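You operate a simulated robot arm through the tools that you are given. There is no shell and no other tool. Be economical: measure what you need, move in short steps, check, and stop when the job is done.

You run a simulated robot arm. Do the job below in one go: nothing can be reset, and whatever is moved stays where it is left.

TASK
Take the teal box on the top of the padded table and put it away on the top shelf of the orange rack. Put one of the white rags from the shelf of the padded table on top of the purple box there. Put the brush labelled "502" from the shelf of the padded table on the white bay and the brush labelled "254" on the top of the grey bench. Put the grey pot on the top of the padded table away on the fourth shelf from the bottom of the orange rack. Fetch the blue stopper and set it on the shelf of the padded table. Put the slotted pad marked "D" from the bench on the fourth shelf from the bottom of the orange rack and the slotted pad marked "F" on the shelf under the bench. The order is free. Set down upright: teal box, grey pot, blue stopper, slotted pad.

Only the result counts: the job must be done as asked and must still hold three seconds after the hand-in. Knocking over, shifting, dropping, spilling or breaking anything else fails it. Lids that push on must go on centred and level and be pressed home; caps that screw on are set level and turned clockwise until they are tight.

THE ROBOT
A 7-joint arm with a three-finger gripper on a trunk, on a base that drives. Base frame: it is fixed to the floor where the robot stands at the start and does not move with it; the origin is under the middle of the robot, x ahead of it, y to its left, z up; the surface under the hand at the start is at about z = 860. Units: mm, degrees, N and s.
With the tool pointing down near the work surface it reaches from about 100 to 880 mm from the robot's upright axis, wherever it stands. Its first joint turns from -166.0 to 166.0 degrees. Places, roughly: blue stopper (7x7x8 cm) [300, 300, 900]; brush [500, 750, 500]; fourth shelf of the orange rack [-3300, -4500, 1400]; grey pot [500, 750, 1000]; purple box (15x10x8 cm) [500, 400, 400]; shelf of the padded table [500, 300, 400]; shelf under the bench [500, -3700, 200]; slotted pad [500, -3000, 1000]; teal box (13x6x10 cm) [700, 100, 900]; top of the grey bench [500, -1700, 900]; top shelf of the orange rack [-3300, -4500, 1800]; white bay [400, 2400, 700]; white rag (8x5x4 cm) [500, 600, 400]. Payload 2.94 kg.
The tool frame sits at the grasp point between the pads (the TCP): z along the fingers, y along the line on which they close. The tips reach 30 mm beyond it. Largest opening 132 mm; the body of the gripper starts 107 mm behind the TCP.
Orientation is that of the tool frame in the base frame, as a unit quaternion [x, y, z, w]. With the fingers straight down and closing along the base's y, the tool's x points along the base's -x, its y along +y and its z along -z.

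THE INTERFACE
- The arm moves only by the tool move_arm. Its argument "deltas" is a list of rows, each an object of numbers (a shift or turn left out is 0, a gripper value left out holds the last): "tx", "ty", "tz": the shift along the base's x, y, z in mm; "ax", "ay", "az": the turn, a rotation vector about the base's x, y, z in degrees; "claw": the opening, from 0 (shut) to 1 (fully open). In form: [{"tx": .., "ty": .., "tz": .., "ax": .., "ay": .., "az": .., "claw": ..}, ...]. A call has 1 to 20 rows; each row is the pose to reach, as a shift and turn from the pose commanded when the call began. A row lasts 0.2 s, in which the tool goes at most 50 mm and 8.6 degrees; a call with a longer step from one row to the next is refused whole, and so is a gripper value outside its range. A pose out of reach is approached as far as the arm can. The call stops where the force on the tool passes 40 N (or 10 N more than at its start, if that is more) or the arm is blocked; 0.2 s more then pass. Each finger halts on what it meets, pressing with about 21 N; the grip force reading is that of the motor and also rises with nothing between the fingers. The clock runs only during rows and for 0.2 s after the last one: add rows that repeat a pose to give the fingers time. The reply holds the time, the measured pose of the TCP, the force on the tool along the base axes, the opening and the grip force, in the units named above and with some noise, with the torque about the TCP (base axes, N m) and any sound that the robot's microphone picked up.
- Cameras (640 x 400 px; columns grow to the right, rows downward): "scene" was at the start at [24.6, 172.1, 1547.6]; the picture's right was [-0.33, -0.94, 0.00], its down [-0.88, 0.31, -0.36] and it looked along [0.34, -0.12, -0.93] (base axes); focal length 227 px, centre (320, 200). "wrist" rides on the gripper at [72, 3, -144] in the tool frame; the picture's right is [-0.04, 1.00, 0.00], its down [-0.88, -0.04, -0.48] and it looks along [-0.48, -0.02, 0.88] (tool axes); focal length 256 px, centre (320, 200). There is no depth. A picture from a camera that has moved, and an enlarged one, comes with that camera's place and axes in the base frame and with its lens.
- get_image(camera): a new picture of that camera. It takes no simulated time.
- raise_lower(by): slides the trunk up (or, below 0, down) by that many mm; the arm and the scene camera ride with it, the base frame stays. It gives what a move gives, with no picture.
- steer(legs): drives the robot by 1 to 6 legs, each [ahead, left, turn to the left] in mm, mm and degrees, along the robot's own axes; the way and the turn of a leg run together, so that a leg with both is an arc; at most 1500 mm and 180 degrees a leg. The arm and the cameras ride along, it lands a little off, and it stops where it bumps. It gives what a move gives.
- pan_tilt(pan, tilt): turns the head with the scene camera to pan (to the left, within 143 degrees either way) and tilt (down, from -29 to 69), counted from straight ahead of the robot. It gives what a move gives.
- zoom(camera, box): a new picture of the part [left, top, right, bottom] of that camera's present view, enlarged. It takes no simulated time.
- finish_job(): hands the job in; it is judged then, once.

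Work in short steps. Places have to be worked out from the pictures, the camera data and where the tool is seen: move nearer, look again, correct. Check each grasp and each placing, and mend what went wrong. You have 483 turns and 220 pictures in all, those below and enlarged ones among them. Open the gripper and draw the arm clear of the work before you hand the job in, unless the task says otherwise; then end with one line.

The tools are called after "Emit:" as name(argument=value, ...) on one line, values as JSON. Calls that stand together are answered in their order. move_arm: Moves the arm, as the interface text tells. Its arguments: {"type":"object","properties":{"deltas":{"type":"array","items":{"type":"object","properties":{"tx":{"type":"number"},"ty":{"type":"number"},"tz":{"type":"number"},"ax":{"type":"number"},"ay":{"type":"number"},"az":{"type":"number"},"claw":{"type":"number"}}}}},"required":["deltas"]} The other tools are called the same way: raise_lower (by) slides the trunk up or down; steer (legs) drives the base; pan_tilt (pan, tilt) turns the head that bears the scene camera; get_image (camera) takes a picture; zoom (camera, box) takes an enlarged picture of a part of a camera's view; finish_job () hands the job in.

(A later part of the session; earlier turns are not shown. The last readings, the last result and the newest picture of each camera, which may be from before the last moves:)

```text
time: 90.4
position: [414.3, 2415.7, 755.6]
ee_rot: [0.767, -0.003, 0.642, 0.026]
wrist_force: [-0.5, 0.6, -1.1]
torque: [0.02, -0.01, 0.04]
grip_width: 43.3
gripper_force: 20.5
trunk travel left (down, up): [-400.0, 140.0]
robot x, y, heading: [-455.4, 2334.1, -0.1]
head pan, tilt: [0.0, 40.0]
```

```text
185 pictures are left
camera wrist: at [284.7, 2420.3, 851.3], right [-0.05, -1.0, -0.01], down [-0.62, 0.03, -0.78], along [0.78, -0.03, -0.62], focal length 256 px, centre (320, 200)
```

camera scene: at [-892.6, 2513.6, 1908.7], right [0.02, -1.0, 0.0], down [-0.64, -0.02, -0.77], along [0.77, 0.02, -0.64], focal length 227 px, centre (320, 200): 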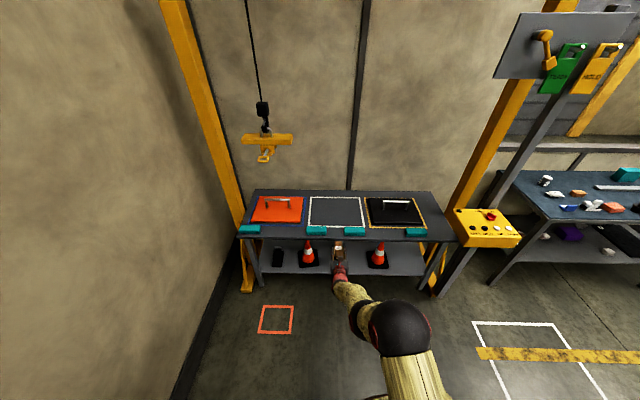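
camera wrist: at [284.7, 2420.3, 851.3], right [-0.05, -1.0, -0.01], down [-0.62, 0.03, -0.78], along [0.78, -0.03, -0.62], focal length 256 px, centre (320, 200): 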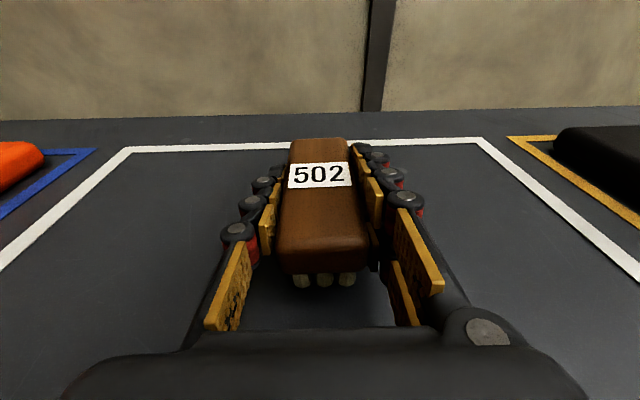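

Emit:
move_arm(deltas=[{"tz": -4}, {"tz": -8}, {"tz": -12}, {"tz": -16}, {"tz": -20}, {"tz": -24}])

```text
time: 91.6
position: [419.3, 2415.7, 747.9]
ee_rot: [0.761, -0.005, 0.649, 0.025]
wrist_force: [-0.9, 0.9, 12.9]
torque: [0.3, 1.67, 0.03]
grip_width: 43.2
gripper_force: 21.6
trunk travel left (down, up): [-400.0, 140.0]
robot x, y, heading: [-454.9, 2329.4, 0.0]
head pan, tilt: [0.0, 40.0]
stopped in row 5: the force on the tool passed its limit at 46 N (the readings are from after the stop); the commanded pose is now the measured one
```

Contact at z≈748. Open gently to release, then look.

Emit:
move_arm(deltas=[{"claw": 0.45}, {"claw": 0.6}, {"claw": 0.6}])

Emit:
get_image(camera="wrist")

```text
time: 92.4
position: [419.8, 2414.9, 748.4]
ee_rot: [0.762, -0.005, 0.647, 0.026]
wrist_force: [9.2, 2.2, 22.9]
torque: [0.53, 2.55, -0.45]
grip_width: 79.2
gripper_force: 0.1
trunk travel left (down, up): [-400.0, 140.0]
robot x, y, heading: [-456.4, 2331.7, 0.0]
head pan, tilt: [0.0, 40.0]
```

```text
184 pictures are left
camera wrist: at [288.2, 2420.8, 841.1], right [-0.05, -1.0, -0.01], down [-0.61, 0.04, -0.79], along [0.79, -0.03, -0.61], focal length 256 px, centre (320, 200)
```

wrist: 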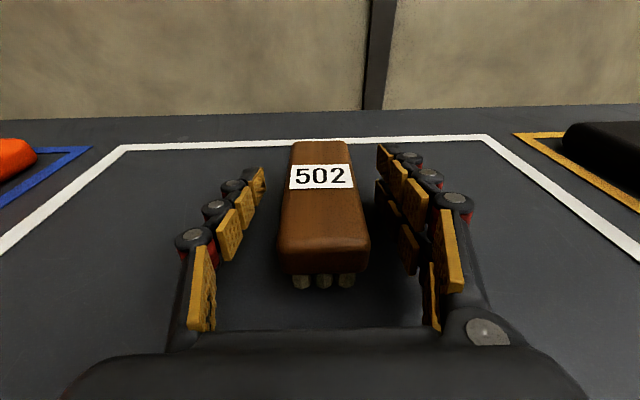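

Brush stands in the bay. Lift straight up and back away.

Emit:
move_arm(deltas=[{"tz": 20}, {"tz": 60}, {"tz": 100}, {"tz": 110}])

Emit:
steer(legs=[[-500, 0, 0]])

Emit:
get_image(camera="scene")

```text
time: 93.4
position: [418.3, 2417.2, 852.7]
ee_rot: [0.763, -0.004, 0.646, 0.025]
wrist_force: [-0.7, -0.6, 0.0]
torque: [-0.03, -0.02, -0.01]
grip_width: 79.3
gripper_force: 0.1
trunk travel left (down, up): [-400.0, 140.0]
robot x, y, heading: [-454.5, 2332.8, 0.0]
head pan, tilt: [0.0, 40.0]
```

```text
time: 96.3
position: [-80.8, 2421.5, 854.0]
ee_rot: [0.764, -0.003, 0.645, 0.025]
wrist_force: [0.0, 0.1, -0.4]
torque: [0.02, 0.01, 0.04]
grip_width: 79.2
gripper_force: 0.1
trunk travel left (down, up): [-400.0, 140.0]
robot x, y, heading: [-952.3, 2330.4, -0.0]
head pan, tilt: [0.0, 40.0]
```

```text
183 pictures are left
camera scene: at [-896.8, 2522.7, 1908.8], right [0.0, -1.0, 0.0], down [-0.64, 0.0, -0.77], along [0.77, 0.0, -0.64], focal length 227 px, centre (320, 200)
```

scene: 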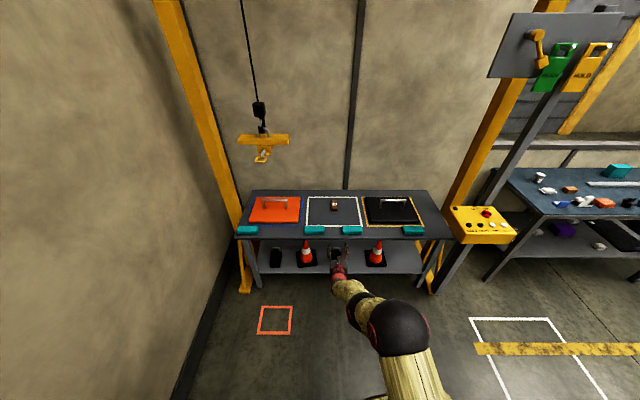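

502 is in the bay. Now return to the padded table for brush 254.

Emit:
steer(legs=[[0, 0, -90], [0, 150, 0], [1500, 0, 0], [145, 0, 0], [0, 0, 90]])

Emit:
raise_lower(by=-400)

Emit:
get_image(camera="wrist")

```text
time: 113.3
position: [88.2, 808.0, 852.6]
ee_rot: [0.763, 0.01, 0.646, 0.014]
wrist_force: [0.2, 0.3, 0.0]
torque: [-0.01, 0.01, -0.01]
grip_width: 79.3
gripper_force: 0.0
trunk travel left (down, up): [-400.0, 140.0]
robot x, y, heading: [-780.4, 688.0, 1.9]
head pan, tilt: [0.0, 40.0]
```

```text
time: 117.2
position: [87.4, 807.6, 453.5]
ee_rot: [0.763, 0.011, 0.646, 0.013]
wrist_force: [0.9, 0.8, -0.7]
torque: [-0.01, 0.0, 0.02]
grip_width: 79.2
gripper_force: 0.2
trunk travel left (down, up): [0.0, 540.0]
robot x, y, heading: [-779.8, 684.8, 2.1]
head pan, tilt: [0.0, 40.0]
```

```text
182 pictures are left
camera wrist: at [-43.8, 807.2, 547.9], right [-0.01, -1.0, -0.01], down [-0.61, 0.01, -0.79], along [0.79, 0.0, -0.61], focal length 256 px, centre (320, 200)
```

wrist: 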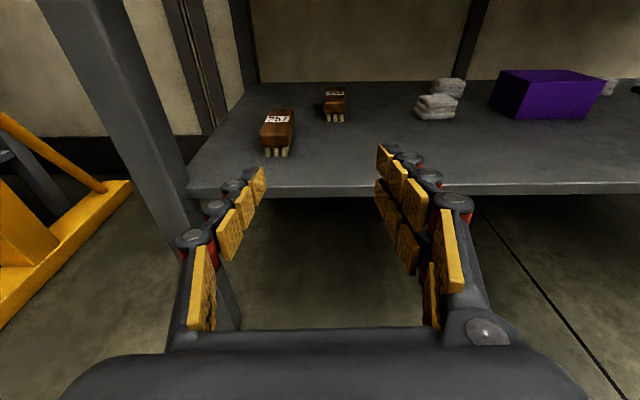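

254 is the right-hand brush, about x 458–548, y≈772. I drive in over it at z≈453.

Emit:
steer(legs=[[0, -50, 0], [250, 0, 0]])

Emit:
get_image(camera="wrist")

```text
time: 119.5
position: [343.9, 769.4, 453.2]
ee_rot: [0.763, 0.011, 0.646, 0.013]
wrist_force: [-0.3, 0.1, 0.3]
torque: [-0.03, 0.0, 0.01]
grip_width: 79.1
gripper_force: 0.1
trunk travel left (down, up): [0.0, 540.0]
robot x, y, heading: [-525.2, 646.4, 2.4]
head pan, tilt: [0.0, 40.0]
```

```text
181 pictures are left
camera wrist: at [213.6, 769.8, 547.7], right [-0.01, -1.0, -0.01], down [-0.61, 0.01, -0.79], along [0.79, 0.0, -0.61], focal length 256 px, centre (320, 200)
```

wrist: 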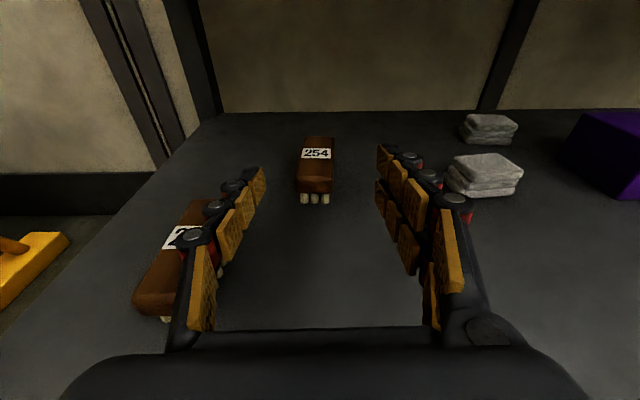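

Brush 254 is x 448–547, y≈774. Drive 148 mm more.

Emit:
steer(legs=[[148, 0, 0]])

Emit:
get_image(camera="wrist")

```text
time: 120.9
position: [492.0, 774.4, 453.2]
ee_rot: [0.763, 0.01, 0.646, 0.014]
wrist_force: [-0.1, 0.9, 0.1]
torque: [0.0, 0.0, 0.0]
grip_width: 79.3
gripper_force: 0.0
trunk travel left (down, up): [0.0, 540.0]
robot x, y, heading: [-376.1, 650.6, 2.2]
head pan, tilt: [0.0, 40.0]
```

```text
180 pictures are left
camera wrist: at [361.6, 774.4, 547.7], right [-0.01, -1.0, -0.01], down [-0.61, 0.01, -0.79], along [0.79, 0.0, -0.61], focal length 256 px, centre (320, 200)
```

wrist: 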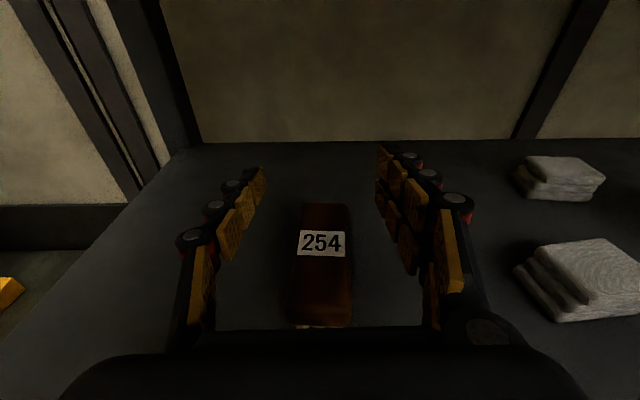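

Centred. Lower to z≈391 and close.

Emit:
move_arm(deltas=[{"tz": -20}, {"tz": -40}, {"tz": -55}, {"tz": -62}, {"tz": -62, "claw": 0.2}, {"tz": -62, "claw": 0.2}, {"tz": -62, "claw": 0.2}, {"tz": -62, "claw": 0.2}])

Emit:
move_arm(deltas=[{"tz": 10}, {"tz": 30}, {"tz": 55}, {"tz": 62}])

Emit:
get_image(camera="wrist")

```text
time: 122.7
position: [491.1, 775.3, 388.1]
ee_rot: [0.764, 0.01, 0.646, 0.013]
wrist_force: [-0.4, 0.6, 0.3]
torque: [0.0, -0.01, -0.04]
grip_width: 43.4
gripper_force: 20.7
trunk travel left (down, up): [0.0, 540.0]
robot x, y, heading: [-375.9, 653.5, 2.1]
head pan, tilt: [0.0, 40.0]
```

```text
time: 123.7
position: [490.7, 774.9, 454.9]
ee_rot: [0.763, 0.01, 0.647, 0.013]
wrist_force: [0.1, -0.2, -1.4]
torque: [0.0, 0.0, -0.01]
grip_width: 43.5
gripper_force: 21.2
trunk travel left (down, up): [0.0, 540.0]
robot x, y, heading: [-380.1, 658.7, 1.9]
head pan, tilt: [0.0, 40.0]
```

```text
179 pictures are left
camera wrist: at [360.1, 774.4, 547.9], right [-0.01, -1.0, -0.01], down [-0.61, 0.01, -0.79], along [0.79, 0.0, -0.61], focal length 256 px, centre (320, 200)
```

wrist: 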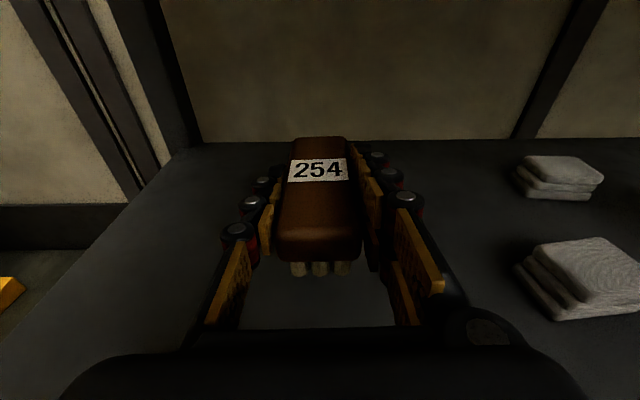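

Brush 254 held. Back out, raise, and go sideways to the grey bench.

Emit:
steer(legs=[[-550, 0, 0]])

Emit:
raise_lower(by=400)

Emit:
raise_lower(by=140)

Emit:
steer(legs=[[0, -1200, -2.2], [0, -1150, 0]])

Emit:
pan_tilt(pan=-10, tilt=35)

Emit:
get_image(camera="scene")

Emit:
get_image(camera="wrist")

```text
time: 126.9
position: [-72.4, 758.8, 453.3]
ee_rot: [0.763, 0.013, 0.646, 0.011]
wrist_force: [-0.7, 0.4, -2.1]
torque: [-0.01, 0.01, 0.02]
grip_width: 43.5
gripper_force: 20.8
trunk travel left (down, up): [0.0, 540.0]
robot x, y, heading: [-941.3, 635.6, 2.3]
head pan, tilt: [0.0, 40.0]
```

```text
time: 130.8
position: [-73.4, 758.1, 854.2]
ee_rot: [0.764, 0.014, 0.645, 0.01]
wrist_force: [-1.2, 0.8, -1.0]
torque: [-0.01, 0.01, -0.03]
grip_width: 43.2
gripper_force: 21.4
trunk travel left (down, up): [-400.0, 140.0]
robot x, y, heading: [-936.4, 630.2, 2.5]
head pan, tilt: [0.0, 40.0]
```

```text
time: 132.4
position: [-72.7, 757.3, 992.3]
ee_rot: [0.764, 0.014, 0.645, 0.01]
wrist_force: [0.0, -0.7, -0.6]
torque: [-0.03, -0.02, -0.01]
grip_width: 43.4
gripper_force: 20.8
trunk travel left (down, up): [-540.0, 0.0]
robot x, y, heading: [-944.4, 633.5, 2.7]
head pan, tilt: [0.0, 40.0]
```

```text
time: 144.0
position: [-28.3, -1630.2, 993.3]
ee_rot: [0.763, -0.001, 0.646, 0.023]
wrist_force: [0.2, 0.1, -1.2]
torque: [0.02, 0.01, 0.01]
grip_width: 43.4
gripper_force: 21.1
trunk travel left (down, up): [-540.0, 0.0]
robot x, y, heading: [-901.6, -1727.6, 0.6]
head pan, tilt: [0.0, 40.0]
```

```text
time: 144.7
position: [-27.4, -1630.1, 993.1]
ee_rot: [0.764, -0.001, 0.645, 0.022]
wrist_force: [0.1, 0.5, -0.1]
torque: [-0.05, 0.03, 0.05]
grip_width: 43.4
gripper_force: 21.4
trunk travel left (down, up): [-540.0, 0.0]
robot x, y, heading: [-900.8, -1725.7, 0.4]
head pan, tilt: [-10.0, 35.0]
```

```text
178 pictures are left
camera scene: at [-841.8, -1550.3, 2056.3], right [-0.16, -0.99, 0.0], down [-0.57, 0.09, -0.82], along [0.81, -0.13, -0.57], focal length 227 px, centre (320, 200)
```

scene: 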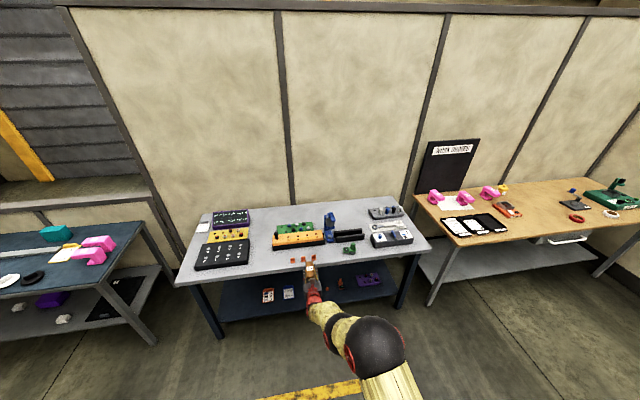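

```text
177 pictures are left
camera wrist: at [-159.1, -1626.7, 1087.7], right [-0.04, -1.0, -0.01], down [-0.61, 0.03, -0.79], along [0.79, -0.02, -0.62], focal length 256 px, centre (320, 200)
```

wrist: 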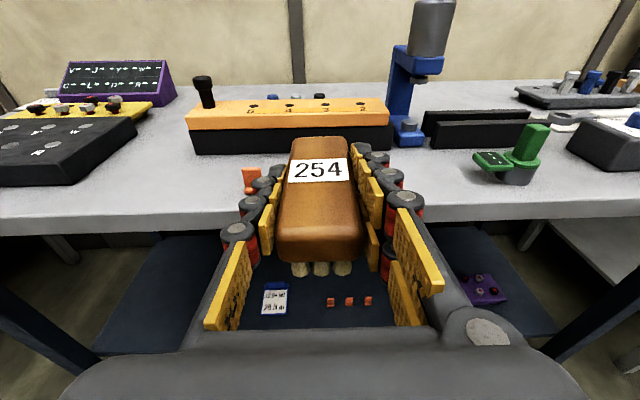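

I zoom on the grey bench to choose a free spot.

Emit:
zoom(camera="scene", box=[170, 190, 450, 290])

```text
2.29 times, centred on (310, 240) of scene
camera zoom: at [-841.8, -1550.3, 2056.3], right [-0.16, -0.99, 0.0], down [-0.57, 0.09, -0.82], along [0.81, -0.13, -0.57], focal length 518 px, centre (343, 109)
```

zoom: 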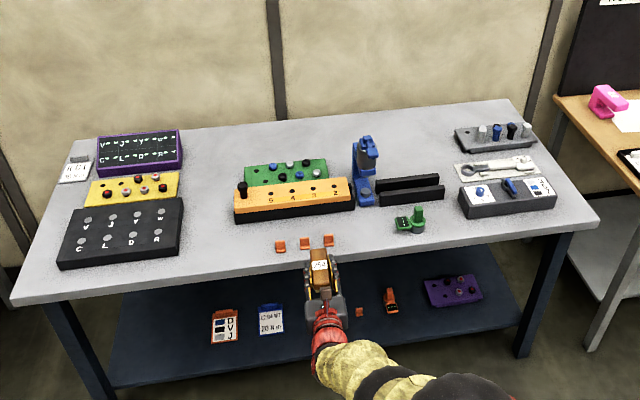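

A free gap lies between the black box and the orange tray, about [200,-1325]. I drive there at safe height.

Emit:
steer(legs=[[0, 303, -0.5], [100, 0, 0]])

Emit:
get_image(camera="wrist")

```text
time: 147.6
position: [72.8, -1330.7, 991.3]
ee_rot: [0.764, -0.002, 0.645, 0.023]
wrist_force: [1.2, -0.9, -1.3]
torque: [-0.01, 0.01, 0.0]
grip_width: 43.3
gripper_force: 20.7
trunk travel left (down, up): [-540.0, 0.0]
robot x, y, heading: [-803.0, -1422.3, 0.2]
head pan, tilt: [-10.0, 35.0]
```

```text
175 pictures are left
camera wrist: at [-58.4, -1325.6, 1086.4], right [-0.04, -1.0, -0.01], down [-0.62, 0.03, -0.79], along [0.79, -0.03, -0.62], focal length 256 px, centre (320, 200)
```

wrist: 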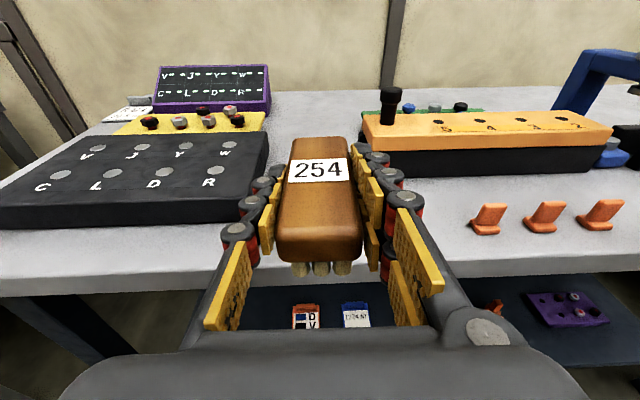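

Gap centre y≈-1330 matches. Drive 120 mm and lower gently.

Emit:
steer(legs=[[125, 0, 0]])

Emit:
move_arm(deltas=[{"tz": -20}, {"tz": -40}, {"tz": -55}, {"tz": -60}])

Emit:
get_image(camera="wrist")

```text
time: 148.8
position: [198.9, -1326.8, 992.8]
ee_rot: [0.764, -0.001, 0.645, 0.023]
wrist_force: [0.4, -0.2, -1.5]
torque: [0.02, 0.01, -0.01]
grip_width: 43.2
gripper_force: 21.1
trunk travel left (down, up): [-540.0, 0.0]
robot x, y, heading: [-676.9, -1424.6, 0.6]
head pan, tilt: [-10.0, 35.0]
```

```text
time: 149.8
position: [197.0, -1328.3, 934.2]
ee_rot: [0.764, -0.003, 0.644, 0.025]
wrist_force: [-0.4, 0.3, -0.4]
torque: [-0.01, -0.02, -0.02]
grip_width: 43.3
gripper_force: 21.3
trunk travel left (down, up): [-540.0, 0.0]
robot x, y, heading: [-675.9, -1419.0, 0.2]
head pan, tilt: [-10.0, 35.0]
```

```text
174 pictures are left
camera wrist: at [66.0, -1323.9, 1027.9], right [-0.04, -1.0, -0.01], down [-0.61, 0.03, -0.79], along [0.79, -0.03, -0.62], focal length 256 px, centre (320, 200)
```

wrist: 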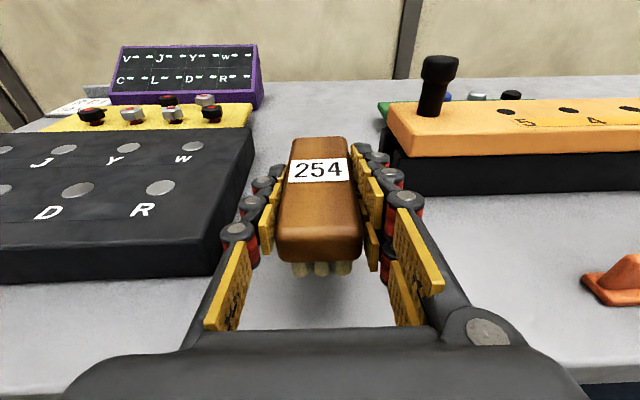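

Clear on both sides. Continue down in small steps.

Emit:
move_arm(deltas=[{"tz": -5}, {"tz": -10}, {"tz": -14}, {"tz": -18}, {"tz": -22}, {"tz": -26}, {"tz": -30}, {"tz": -34}, {"tz": -38}])

Emit:
get_image(camera="wrist")

```text
time: 151.8
position: [197.9, -1328.0, 897.7]
ee_rot: [0.763, -0.002, 0.646, 0.024]
wrist_force: [0.2, 0.1, -1.6]
torque: [0.02, -0.02, 0.01]
grip_width: 43.4
gripper_force: 20.3
trunk travel left (down, up): [-540.0, 0.0]
robot x, y, heading: [-676.8, -1421.7, 0.5]
head pan, tilt: [-10.0, 35.0]
```

```text
173 pictures are left
camera wrist: at [67.1, -1323.5, 990.2], right [-0.04, -1.0, -0.01], down [-0.61, 0.03, -0.79], along [0.79, -0.03, -0.61], focal length 256 px, centre (320, 200)
```

wrist: 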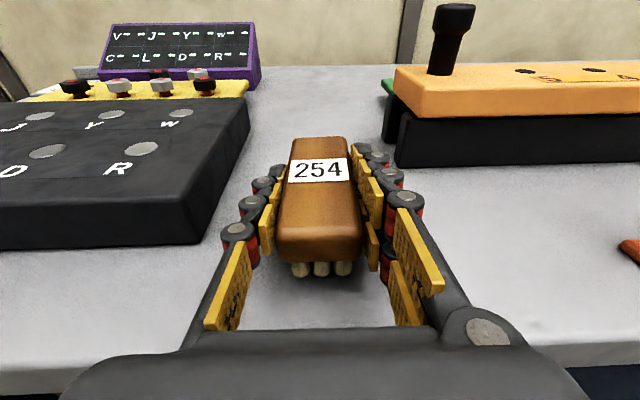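

Emit:
move_arm(deltas=[{"tz": -4}, {"tz": -8}, {"tz": -12}, {"tz": -16}, {"tz": -20}, {"tz": -24}, {"tz": -28}])

```text
time: 153.2
position: [206.4, -1327.0, 885.2]
ee_rot: [0.756, -0.003, 0.654, 0.024]
wrist_force: [5.0, -1.1, 10.0]
torque: [-0.23, -0.26, 0.1]
grip_width: 43.6
gripper_force: 20.9
trunk travel left (down, up): [-540.0, 0.0]
robot x, y, heading: [-670.8, -1419.1, 0.3]
head pan, tilt: [-10.0, 35.0]
stopped in row 6: the force on the tool passed its limit at 42 N (the readings are from after the stop); the commanded pose is now the measured one
```

Contact made. Release.

Emit:
move_arm(deltas=[{"claw": 0.45}, {"claw": 0.55}, {"claw": 0.55}])

Emit:
get_image(camera="wrist")

```text
time: 154.0
position: [204.4, -1328.0, 884.3]
ee_rot: [0.757, -0.002, 0.653, 0.023]
wrist_force: [11.1, 4.0, 13.7]
torque: [-0.36, -0.55, 0.42]
grip_width: 70.0
gripper_force: 0.0
trunk travel left (down, up): [-540.0, 0.0]
robot x, y, heading: [-673.2, -1420.8, 0.6]
head pan, tilt: [-10.0, 35.0]
```

```text
172 pictures are left
camera wrist: at [71.6, -1322.7, 975.8], right [-0.04, -1.0, -0.01], down [-0.6, 0.03, -0.8], along [0.8, -0.03, -0.6], focal length 256 px, centre (320, 200)
```

wrist: 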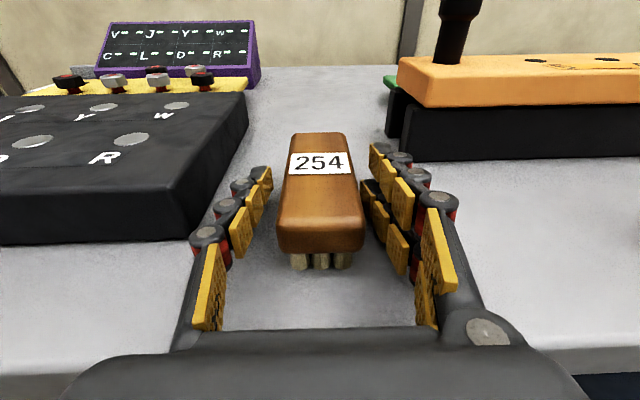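

254 stands on the grey bench. Lift, back off, and drive to the wooden bench.

Emit:
move_arm(deltas=[{"tz": 15}, {"tz": 50}, {"tz": 90}, {"tz": 110}])

Emit:
steer(legs=[[-300, 0, -0.5], [0, -1500, 0], [0, -100, 0]])

Emit:
get_image(camera="scene")

Emit:
get_image(camera="wrist")

```text
time: 155.0
position: [201.7, -1325.6, 993.2]
ee_rot: [0.759, -0.002, 0.651, 0.023]
wrist_force: [-0.7, -0.7, -0.9]
torque: [0.02, -0.06, -0.01]
grip_width: 72.4
gripper_force: 0.0
trunk travel left (down, up): [-540.0, 0.0]
robot x, y, heading: [-676.7, -1421.0, 0.3]
head pan, tilt: [-10.0, 35.0]
```

```text
time: 164.8
position: [-98.1, -2930.5, 993.9]
ee_rot: [0.759, -0.004, 0.65, 0.024]
wrist_force: [-0.3, -1.2, -0.1]
torque: [0.02, 0.01, 0.05]
grip_width: 72.6
gripper_force: 0.0
trunk travel left (down, up): [-540.0, 0.0]
robot x, y, heading: [-973.9, -3020.7, -0.0]
head pan, tilt: [-10.0, 35.0]
```

```text
171 pictures are left
camera scene: at [-917.2, -2848.7, 2056.6], right [-0.17, -0.99, 0.0], down [-0.57, 0.1, -0.82], along [0.81, -0.14, -0.57], focal length 227 px, centre (320, 200)
```

scene: 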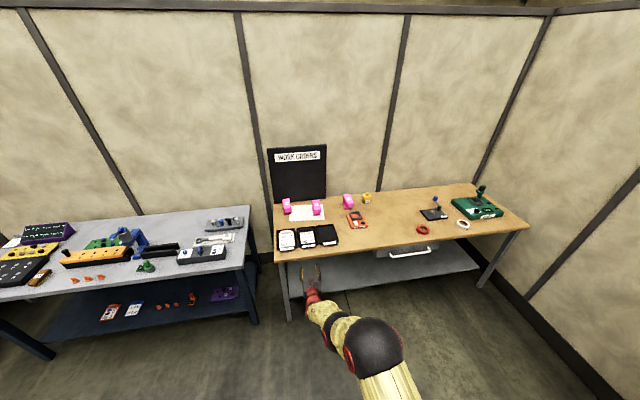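

```text
170 pictures are left
camera wrist: at [-230.9, -2926.1, 1085.6], right [-0.04, -1.0, -0.01], down [-0.6, 0.04, -0.8], along [0.8, -0.03, -0.6], focal length 256 px, centre (320, 200)
```

wrist: 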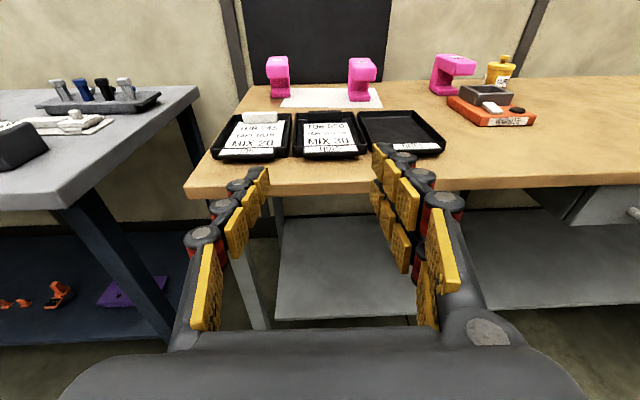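

The pink C-shaped pieces may be the slotted pads. Zoom on them.

Emit:
zoom(camera="wrist", box=[240, 40, 540, 140])

Emit:
zoom(camera="scene", box=[260, 180, 400, 250])

```text
2.13 times, centred on (390, 90) of wrist
camera zoom: at [-230.9, -2926.1, 1085.6], right [-0.04, -1.0, -0.01], down [-0.6, 0.04, -0.8], along [0.8, -0.03, -0.6], focal length 546 px, centre (171, 435)
```

zoom: 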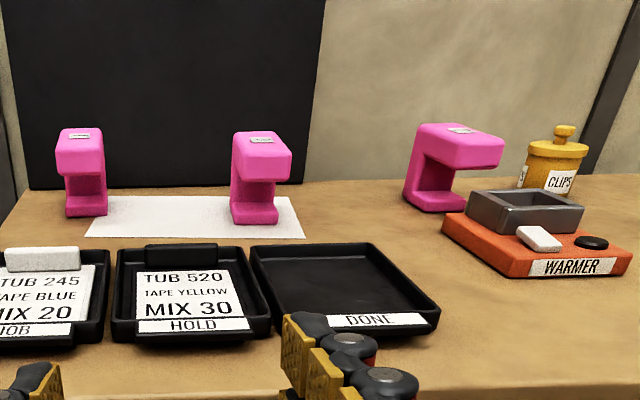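

```text
4.57 times, centred on (330, 215) of scene
camera zoom: at [-917.2, -2848.7, 2056.6], right [-0.17, -0.99, 0.0], down [-0.57, 0.1, -0.82], along [0.81, -0.14, -0.57], focal length 1037 px, centre (274, 131)
```

zoom: 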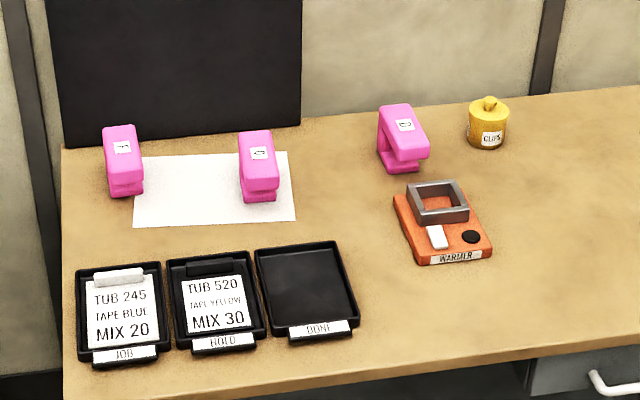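

The pads stand around [630..,-2836], bench top z≈860. I drive nearer to read the labels.

Emit:
steer(legs=[[330, 30, 0]])

Emit:
zoom(camera="wrist", box=[180, 50, 540, 220])

Emit:
zoom(camera="scene", box=[250, 170, 410, 270])

```text
time: 167.0
position: [229.7, -2903.3, 992.8]
ee_rot: [0.759, -0.006, 0.651, 0.027]
wrist_force: [1.3, -0.4, -0.3]
torque: [0.01, 0.0, 0.02]
grip_width: 72.7
gripper_force: 0.0
trunk travel left (down, up): [-540.0, 0.0]
robot x, y, heading: [-646.6, -2990.2, -0.4]
head pan, tilt: [-10.0, 35.0]
```

```text
1.78 times, centred on (360, 135) of wrist
camera zoom: at [96.8, -2898.6, 1084.6], right [-0.05, -1.0, -0.01], down [-0.6, 0.04, -0.8], along [0.8, -0.03, -0.6], focal length 455 px, centre (249, 316)
```

zoom: 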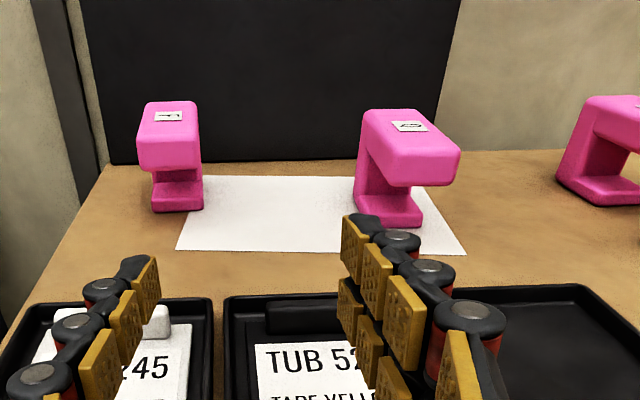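

```text
4.00 times, centred on (330, 220) of scene
camera zoom: at [-588.2, -2815.8, 2056.2], right [-0.18, -0.98, 0.0], down [-0.57, 0.1, -0.82], along [0.81, -0.14, -0.57], focal length 907 px, centre (280, 120)
```

zoom: 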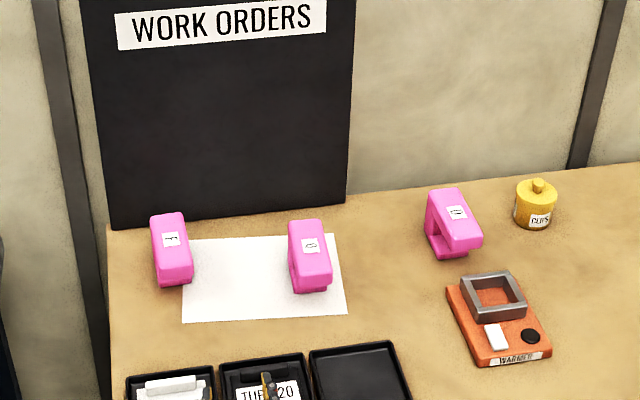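

Labels are sideways; I zoom harder on them.

Emit:
zoom(camera="scene", box=[318, 222, 336, 234])

Emit:
zoom(camera="scene", box=[354, 215, 372, 227])

Emit:
zoom(camera="scene", box=[284, 222, 302, 234])

```text
16.00 times, centred on (327, 228) of scene
camera zoom: at [-588.2, -2815.8, 2056.2], right [-0.18, -0.98, 0.0], down [-0.57, 0.1, -0.82], along [0.81, -0.14, -0.57], focal length 3629 px, centre (208, -248)
```

zoom: 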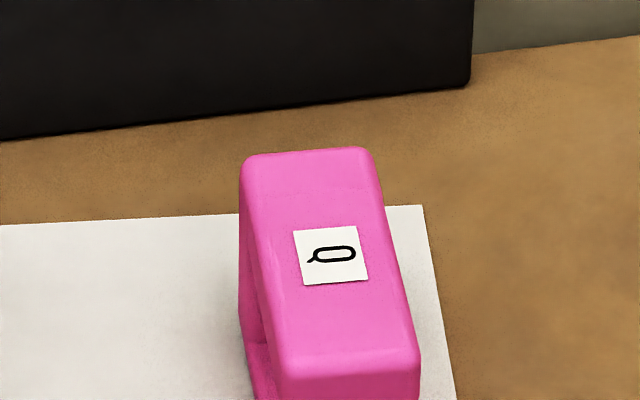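

```text
16.00 times, centred on (363, 221) of scene
camera zoom: at [-588.2, -2815.8, 2056.2], right [-0.18, -0.98, 0.0], down [-0.57, 0.1, -0.82], along [0.81, -0.14, -0.57], focal length 3629 px, centre (-368, -136)
```

zoom: 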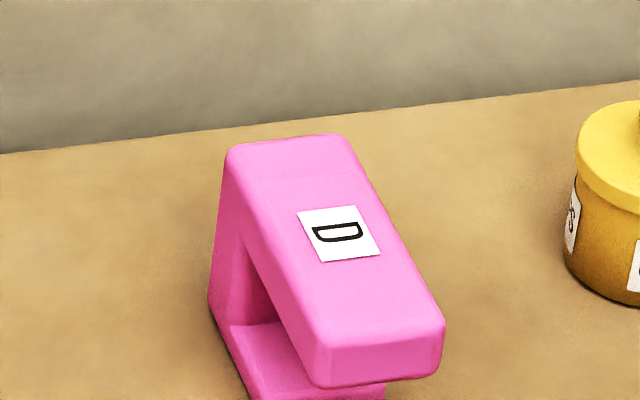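

```text
16.00 times, centred on (293, 228) of scene
camera zoom: at [-588.2, -2815.8, 2056.2], right [-0.18, -0.98, 0.0], down [-0.57, 0.1, -0.82], along [0.81, -0.14, -0.57], focal length 3629 px, centre (752, -248)
```

zoom: 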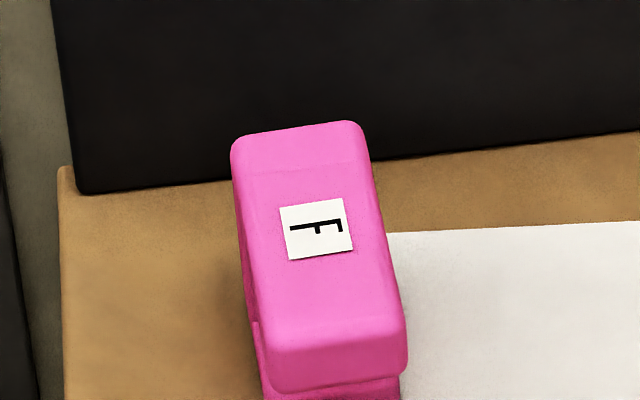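

Labels: left pad = F, middle = Q, right = D. Pad F cap spans x≈580–719, y≈-2830, z≈912–948. I open wider, align and drive in above it.

Emit:
move_arm(deltas=[{"claw": 0.85}, {"claw": 0.85}, {"claw": 0.85}])

Emit:
steer(legs=[[0, -28, 4.5], [250, 0, 0]])

Emit:
get_image(camera="wrist")

```text
time: 167.8
position: [229.6, -2904.8, 993.6]
ee_rot: [0.759, -0.006, 0.65, 0.027]
wrist_force: [-0.6, 0.8, 0.4]
torque: [-0.02, -0.02, 0.0]
grip_width: 112.2
gripper_force: 0.1
trunk travel left (down, up): [-540.0, 0.0]
robot x, y, heading: [-649.6, -2988.5, -0.2]
head pan, tilt: [-10.0, 35.0]
```

```text
time: 170.1
position: [474.1, -2846.6, 992.8]
ee_rot: [0.759, 0.023, 0.651, 0.002]
wrist_force: [0.7, -0.2, 0.1]
torque: [0.03, -0.03, -0.01]
grip_width: 112.2
gripper_force: 0.1
trunk travel left (down, up): [-540.0, 0.0]
robot x, y, heading: [-400.3, -2997.9, 4.1]
head pan, tilt: [-10.0, 35.0]
```

```text
162 pictures are left
camera wrist: at [341.4, -2850.4, 1084.5], right [0.03, -1.0, -0.01], down [-0.6, -0.01, -0.8], along [0.8, 0.03, -0.6], focal length 256 px, centre (320, 200)
```

wrist: 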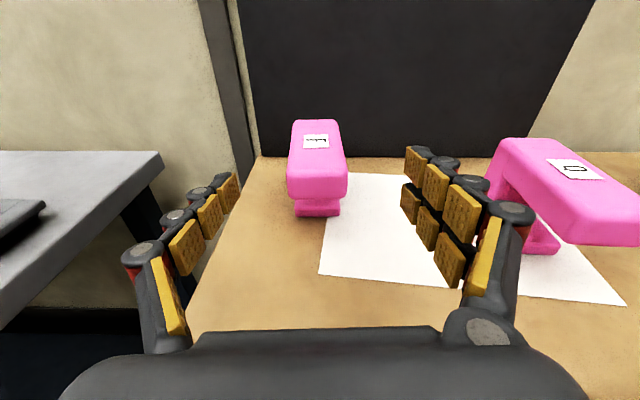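

F is x 572–707, y≈-2836, 64 mm wide. Driving 171 mm along the heading puts the TCP right over it.

Emit:
steer(legs=[[171, 0, 0]])

Emit:
get_image(camera="wrist")

```text
time: 171.6
position: [647.1, -2835.6, 992.5]
ee_rot: [0.759, 0.022, 0.651, 0.003]
wrist_force: [0.0, -0.3, 0.3]
torque: [0.0, -0.03, 0.0]
grip_width: 112.2
gripper_force: 0.0
trunk travel left (down, up): [-540.0, 0.0]
robot x, y, heading: [-222.0, -2985.5, 3.9]
head pan, tilt: [-10.0, 35.0]
```

```text
161 pictures are left
camera wrist: at [515.3, -2839.8, 1084.3], right [0.02, -1.0, -0.01], down [-0.6, -0.01, -0.8], along [0.8, 0.03, -0.6], focal length 256 px, centre (320, 200)
```

wrist: 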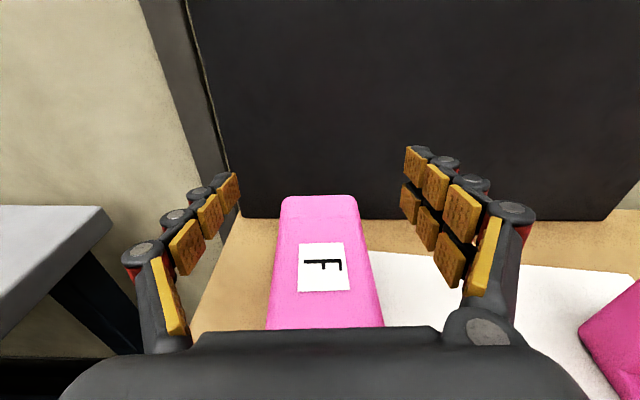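

Aligned. Lower to cap height z≈928 and close.

Emit:
move_arm(deltas=[{"tz": -20}, {"tz": -40}, {"tz": -55}, {"tz": -64}, {"tz": -64, "claw": 0.4}, {"tz": -64, "claw": 0.4}, {"tz": -64, "claw": 0.4}, {"tz": -64, "claw": 0.4}])

Emit:
get_image(camera="wrist")

```text
time: 173.4
position: [646.9, -2835.3, 929.0]
ee_rot: [0.758, 0.022, 0.652, 0.002]
wrist_force: [0.4, -0.8, 1.2]
torque: [0.0, 0.01, 0.0]
grip_width: 61.5
gripper_force: 18.1
trunk travel left (down, up): [-540.0, 0.0]
robot x, y, heading: [-218.7, -2988.2, 4.0]
head pan, tilt: [-10.0, 35.0]
```

```text
160 pictures are left
camera wrist: at [514.3, -2839.2, 1020.2], right [0.02, -1.0, -0.01], down [-0.6, -0.01, -0.8], along [0.8, 0.03, -0.6], focal length 256 px, centre (320, 200)
```

wrist: 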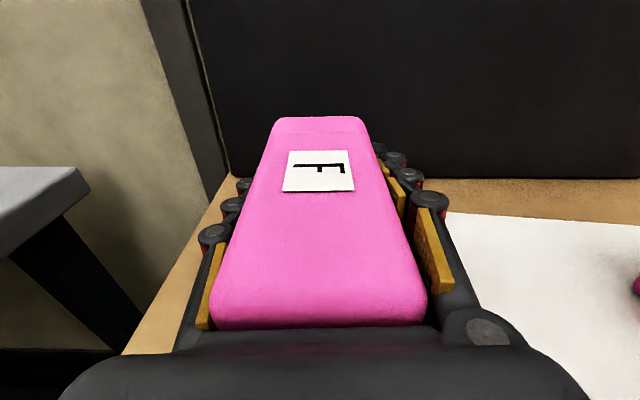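

Gripped at 61.5 mm. Lift and back away.

Emit:
move_arm(deltas=[{"tz": 5}, {"tz": 20}, {"tz": 40}, {"tz": 62}])

Emit:
steer(legs=[[-750, 0, 0]])

Emit:
get_image(camera="scene")

Emit:
get_image(camera="wrist")

```text
time: 174.4
position: [646.9, -2835.9, 990.7]
ee_rot: [0.758, 0.022, 0.651, 0.003]
wrist_force: [0.0, -1.0, -1.3]
torque: [-0.03, -0.05, 0.01]
grip_width: 61.5
gripper_force: 20.9
trunk travel left (down, up): [-540.0, 0.0]
robot x, y, heading: [-219.1, -2987.8, 4.0]
head pan, tilt: [-10.0, 35.0]
```

```text
time: 178.5
position: [-120.7, -2893.4, 991.2]
ee_rot: [0.759, 0.02, 0.651, 0.005]
wrist_force: [-1.4, -1.0, 0.3]
torque: [-0.01, -0.01, -0.02]
grip_width: 61.1
gripper_force: 21.0
trunk travel left (down, up): [-540.0, 0.0]
robot x, y, heading: [-991.2, -3037.6, 3.8]
head pan, tilt: [-10.0, 35.0]
```

```text
159 pictures are left
camera scene: at [-944.0, -2860.1, 2056.3], right [-0.11, -0.99, 0.0], down [-0.57, 0.06, -0.82], along [0.81, -0.09, -0.57], focal length 227 px, centre (320, 200)
```

scene: 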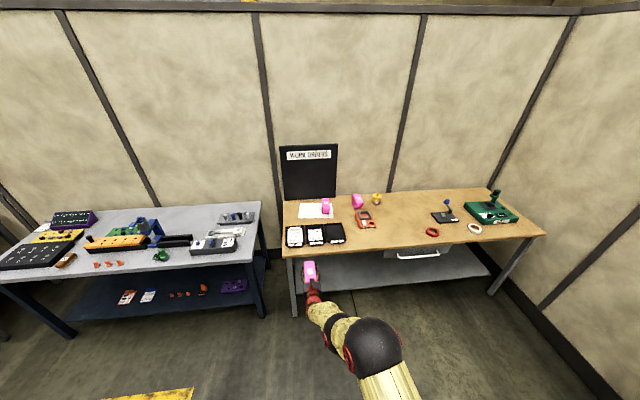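

```text
158 pictures are left
camera wrist: at [-253.3, -2896.9, 1082.5], right [0.02, -1.0, -0.01], down [-0.6, 0.0, -0.8], along [0.8, 0.02, -0.6], focal length 256 px, centre (320, 200)
```

wrist: 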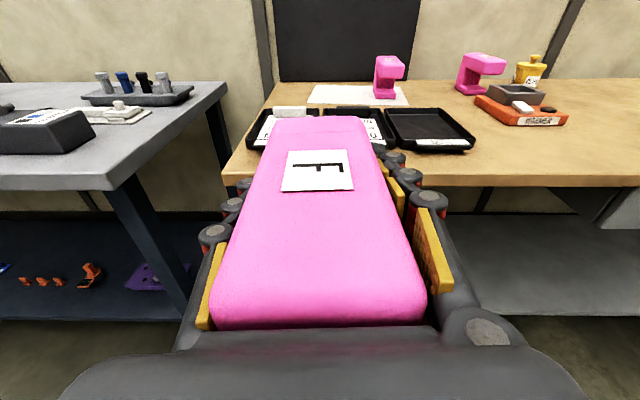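

I move right, lower the trunk, and look at the shelf under the bench.

Emit:
steer(legs=[[0, -330, -3.5]])

Emit:
raise_lower(by=-400)

Emit:
pan_tilt(pan=0, tilt=35)

Emit:
get_image(camera="scene")

Emit:
get_image(camera="wrist")

```text
time: 180.7
position: [-100.7, -3270.1, 990.3]
ee_rot: [0.759, 0.003, 0.651, 0.019]
wrist_force: [-0.3, 0.4, -0.8]
torque: [-0.01, 0.0, 0.04]
grip_width: 60.9
gripper_force: 20.9
trunk travel left (down, up): [-540.0, 0.0]
robot x, y, heading: [-983.1, -3374.4, 1.2]
head pan, tilt: [-10.0, 35.0]
```

```text
time: 184.6
position: [-100.0, -3269.2, 591.4]
ee_rot: [0.759, 0.003, 0.651, 0.019]
wrist_force: [0.0, 0.4, -0.8]
torque: [0.02, 0.0, -0.02]
grip_width: 61.1
gripper_force: 20.5
trunk travel left (down, up): [-140.0, 400.0]
robot x, y, heading: [-977.4, -3372.3, 1.2]
head pan, tilt: [-10.0, 35.0]
```

```text
time: 185.3
position: [-101.0, -3268.2, 590.4]
ee_rot: [0.759, 0.003, 0.651, 0.019]
wrist_force: [-0.2, 0.2, -1.1]
torque: [0.0, 0.01, 0.01]
grip_width: 61.0
gripper_force: 21.1
trunk travel left (down, up): [-140.0, 400.0]
robot x, y, heading: [-978.2, -3373.5, 1.3]
head pan, tilt: [0.0, 35.0]
```

```text
157 pictures are left
camera scene: at [-920.2, -3182.4, 1656.3], right [0.02, -1.0, 0.0], down [-0.57, -0.01, -0.82], along [0.82, 0.01, -0.57], focal length 227 px, centre (320, 200)
```

scene: 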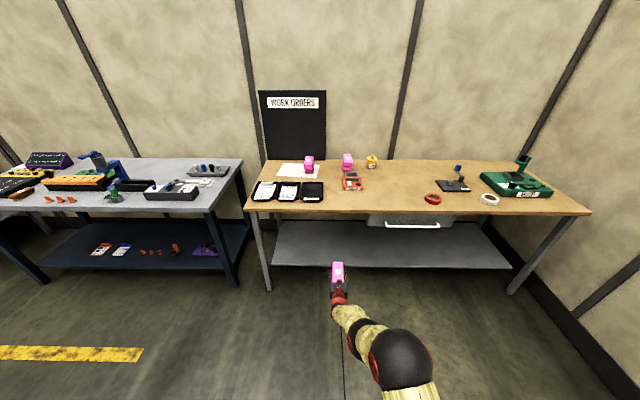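

```text
156 pictures are left
camera wrist: at [-233.4, -3266.3, 682.2], right [-0.03, -1.0, -0.01], down [-0.6, 0.03, -0.8], along [0.8, -0.02, -0.6], focal length 256 px, centre (320, 200)
```

wrist: 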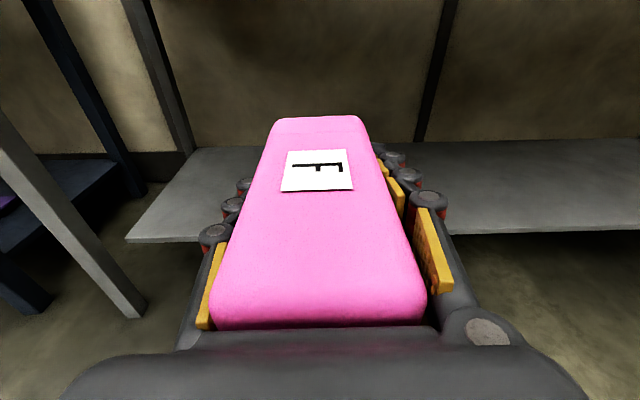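

Shelf surface ≈ z 215, from x≈235 to 775. Lower the trunk and drive the pad in over it.

Emit:
raise_lower(by=-140)

Emit:
steer(legs=[[510, 0, 0]])

Emit:
move_arm(deltas=[{"tz": -25}, {"tz": -50}, {"tz": -75}, {"tz": -100}, {"tz": -125}, {"tz": -140}])

Emit:
get_image(camera="scene")

Emit:
get_image(camera="wrist")

```text
time: 186.9
position: [-102.2, -3269.1, 451.3]
ee_rot: [0.759, 0.003, 0.651, 0.019]
wrist_force: [0.5, 1.0, -0.4]
torque: [0.0, -0.01, -0.01]
grip_width: 61.3
gripper_force: 20.7
trunk travel left (down, up): [0.0, 540.0]
robot x, y, heading: [-971.2, -3372.8, 1.3]
head pan, tilt: [0.0, 35.0]
```

```text
time: 189.9
position: [411.9, -3258.3, 449.4]
ee_rot: [0.758, 0.004, 0.652, 0.018]
wrist_force: [1.1, 0.3, -1.2]
torque: [0.02, 0.07, -0.05]
grip_width: 61.0
gripper_force: 20.6
trunk travel left (down, up): [0.0, 540.0]
robot x, y, heading: [-463.0, -3366.9, 1.0]
head pan, tilt: [0.0, 35.0]
```

```text
time: 191.3
position: [410.6, -3258.9, 311.0]
ee_rot: [0.759, 0.003, 0.651, 0.019]
wrist_force: [0.1, -0.2, -0.3]
torque: [-0.02, 0.05, 0.04]
grip_width: 61.1
gripper_force: 20.7
trunk travel left (down, up): [0.0, 540.0]
robot x, y, heading: [-464.1, -3363.5, 1.1]
head pan, tilt: [0.0, 35.0]
```

```text
155 pictures are left
camera scene: at [-407.6, -3172.8, 1516.3], right [0.02, -1.0, 0.0], down [-0.57, -0.01, -0.82], along [0.82, 0.02, -0.57], focal length 227 px, centre (320, 200)
```

scene: 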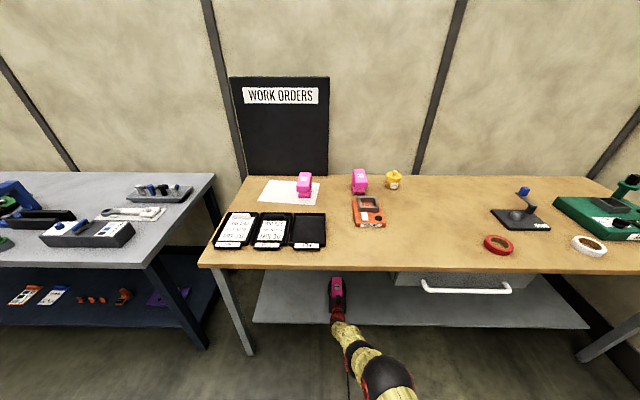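

```text
154 pictures are left
camera wrist: at [279.3, -3256.4, 403.4], right [-0.03, -1.0, -0.01], down [-0.6, 0.02, -0.8], along [0.8, -0.02, -0.6], focal length 256 px, centre (320, 200)
```

wrist: 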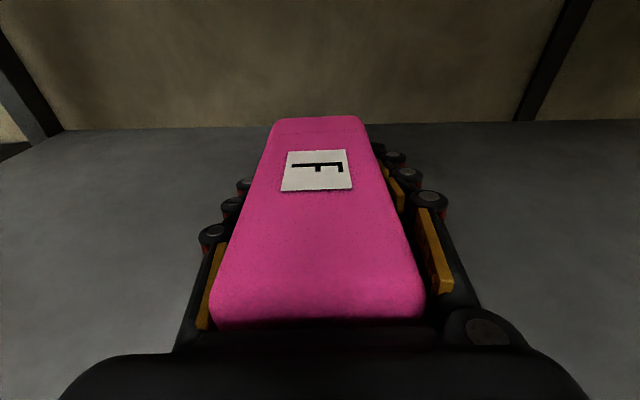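

The pad is well over the shelf. Lower slowly until contact.

Emit:
move_arm(deltas=[{"tz": -5}, {"tz": -10}, {"tz": -14}, {"tz": -18}, {"tz": -22}])

```text
time: 192.5
position: [411.8, -3259.7, 288.7]
ee_rot: [0.758, 0.002, 0.652, 0.019]
wrist_force: [-0.6, -2.1, 1.5]
torque: [0.03, -0.07, 0.01]
grip_width: 61.1
gripper_force: 20.7
trunk travel left (down, up): [0.0, 540.0]
robot x, y, heading: [-464.6, -3367.1, 1.3]
head pan, tilt: [0.0, 35.0]
```

Emit:
move_arm(deltas=[{"tz": -3}, {"tz": -6}, {"tz": -9}, {"tz": -12}, {"tz": -15}, {"tz": -18}])

```text
time: 193.9
position: [410.8, -3260.6, 286.2]
ee_rot: [0.755, 0.002, 0.655, 0.018]
wrist_force: [17.1, 1.4, 28.9]
torque: [0.82, -0.31, -0.43]
grip_width: 61.3
gripper_force: 20.8
out of reach, approached as far as the arm can: row 3, 4, 5, 6
trunk travel left (down, up): [0.0, 540.0]
robot x, y, heading: [-467.1, -3362.5, 1.1]
head pan, tilt: [0.0, 35.0]
```

Contact at z≈286 (29 N). Release and look.

Emit:
move_arm(deltas=[{"claw": 0.55}, {"claw": 0.7}, {"claw": 0.8}, {"claw": 0.8}])

Emit:
get_image(camera="wrist")

```text
time: 194.9
position: [405.5, -3262.4, 278.3]
ee_rot: [0.759, 0.003, 0.651, 0.019]
wrist_force: [-0.3, 0.0, -0.2]
torque: [-0.06, 0.02, 0.0]
grip_width: 105.9
gripper_force: 0.1
trunk travel left (down, up): [0.0, 540.0]
robot x, y, heading: [-463.4, -3363.0, 1.2]
head pan, tilt: [0.0, 35.0]
```

```text
153 pictures are left
camera wrist: at [273.1, -3259.3, 370.6], right [-0.03, -1.0, -0.01], down [-0.6, 0.02, -0.8], along [0.8, -0.02, -0.6], focal length 256 px, centre (320, 200)
```

wrist: 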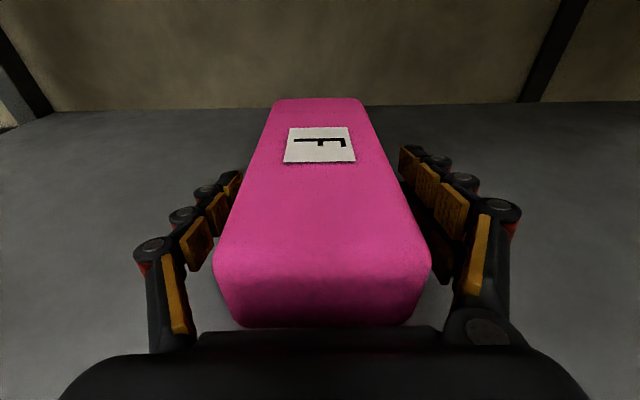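

Pad F stands on the shelf. Raise a bit, back off and look.

Emit:
move_arm(deltas=[{"tz": 20}, {"tz": 50}, {"tz": 90}, {"tz": 130}, {"tz": 160}])

Emit:
steer(legs=[[-550, 0, -1.2]])

Emit:
get_image(camera="wrist")

```text
time: 196.1
position: [405.5, -3260.7, 434.2]
ee_rot: [0.759, 0.003, 0.651, 0.019]
wrist_force: [0.0, 0.9, -1.5]
torque: [0.02, -0.09, 0.01]
grip_width: 105.6
gripper_force: 0.0
trunk travel left (down, up): [0.0, 540.0]
robot x, y, heading: [-463.1, -3365.2, 1.3]
head pan, tilt: [0.0, 35.0]
```

```text
time: 199.3
position: [-138.1, -3280.5, 435.1]
ee_rot: [0.759, -0.002, 0.651, 0.023]
wrist_force: [-0.4, 0.5, 1.1]
torque: [0.0, -0.01, 0.0]
grip_width: 105.8
gripper_force: 0.1
trunk travel left (down, up): [0.0, 540.0]
robot x, y, heading: [-1010.5, -3370.7, 0.2]
head pan, tilt: [0.0, 35.0]
```

```text
152 pictures are left
camera wrist: at [-270.0, -3274.9, 527.6], right [-0.04, -1.0, -0.01], down [-0.6, 0.03, -0.8], along [0.8, -0.03, -0.6], focal length 256 px, centre (320, 200)
```

wrist: 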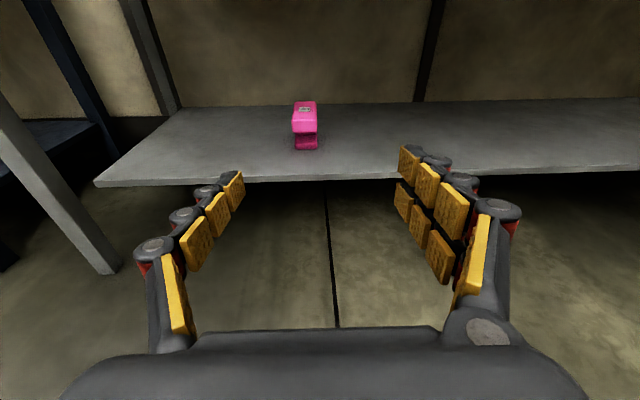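

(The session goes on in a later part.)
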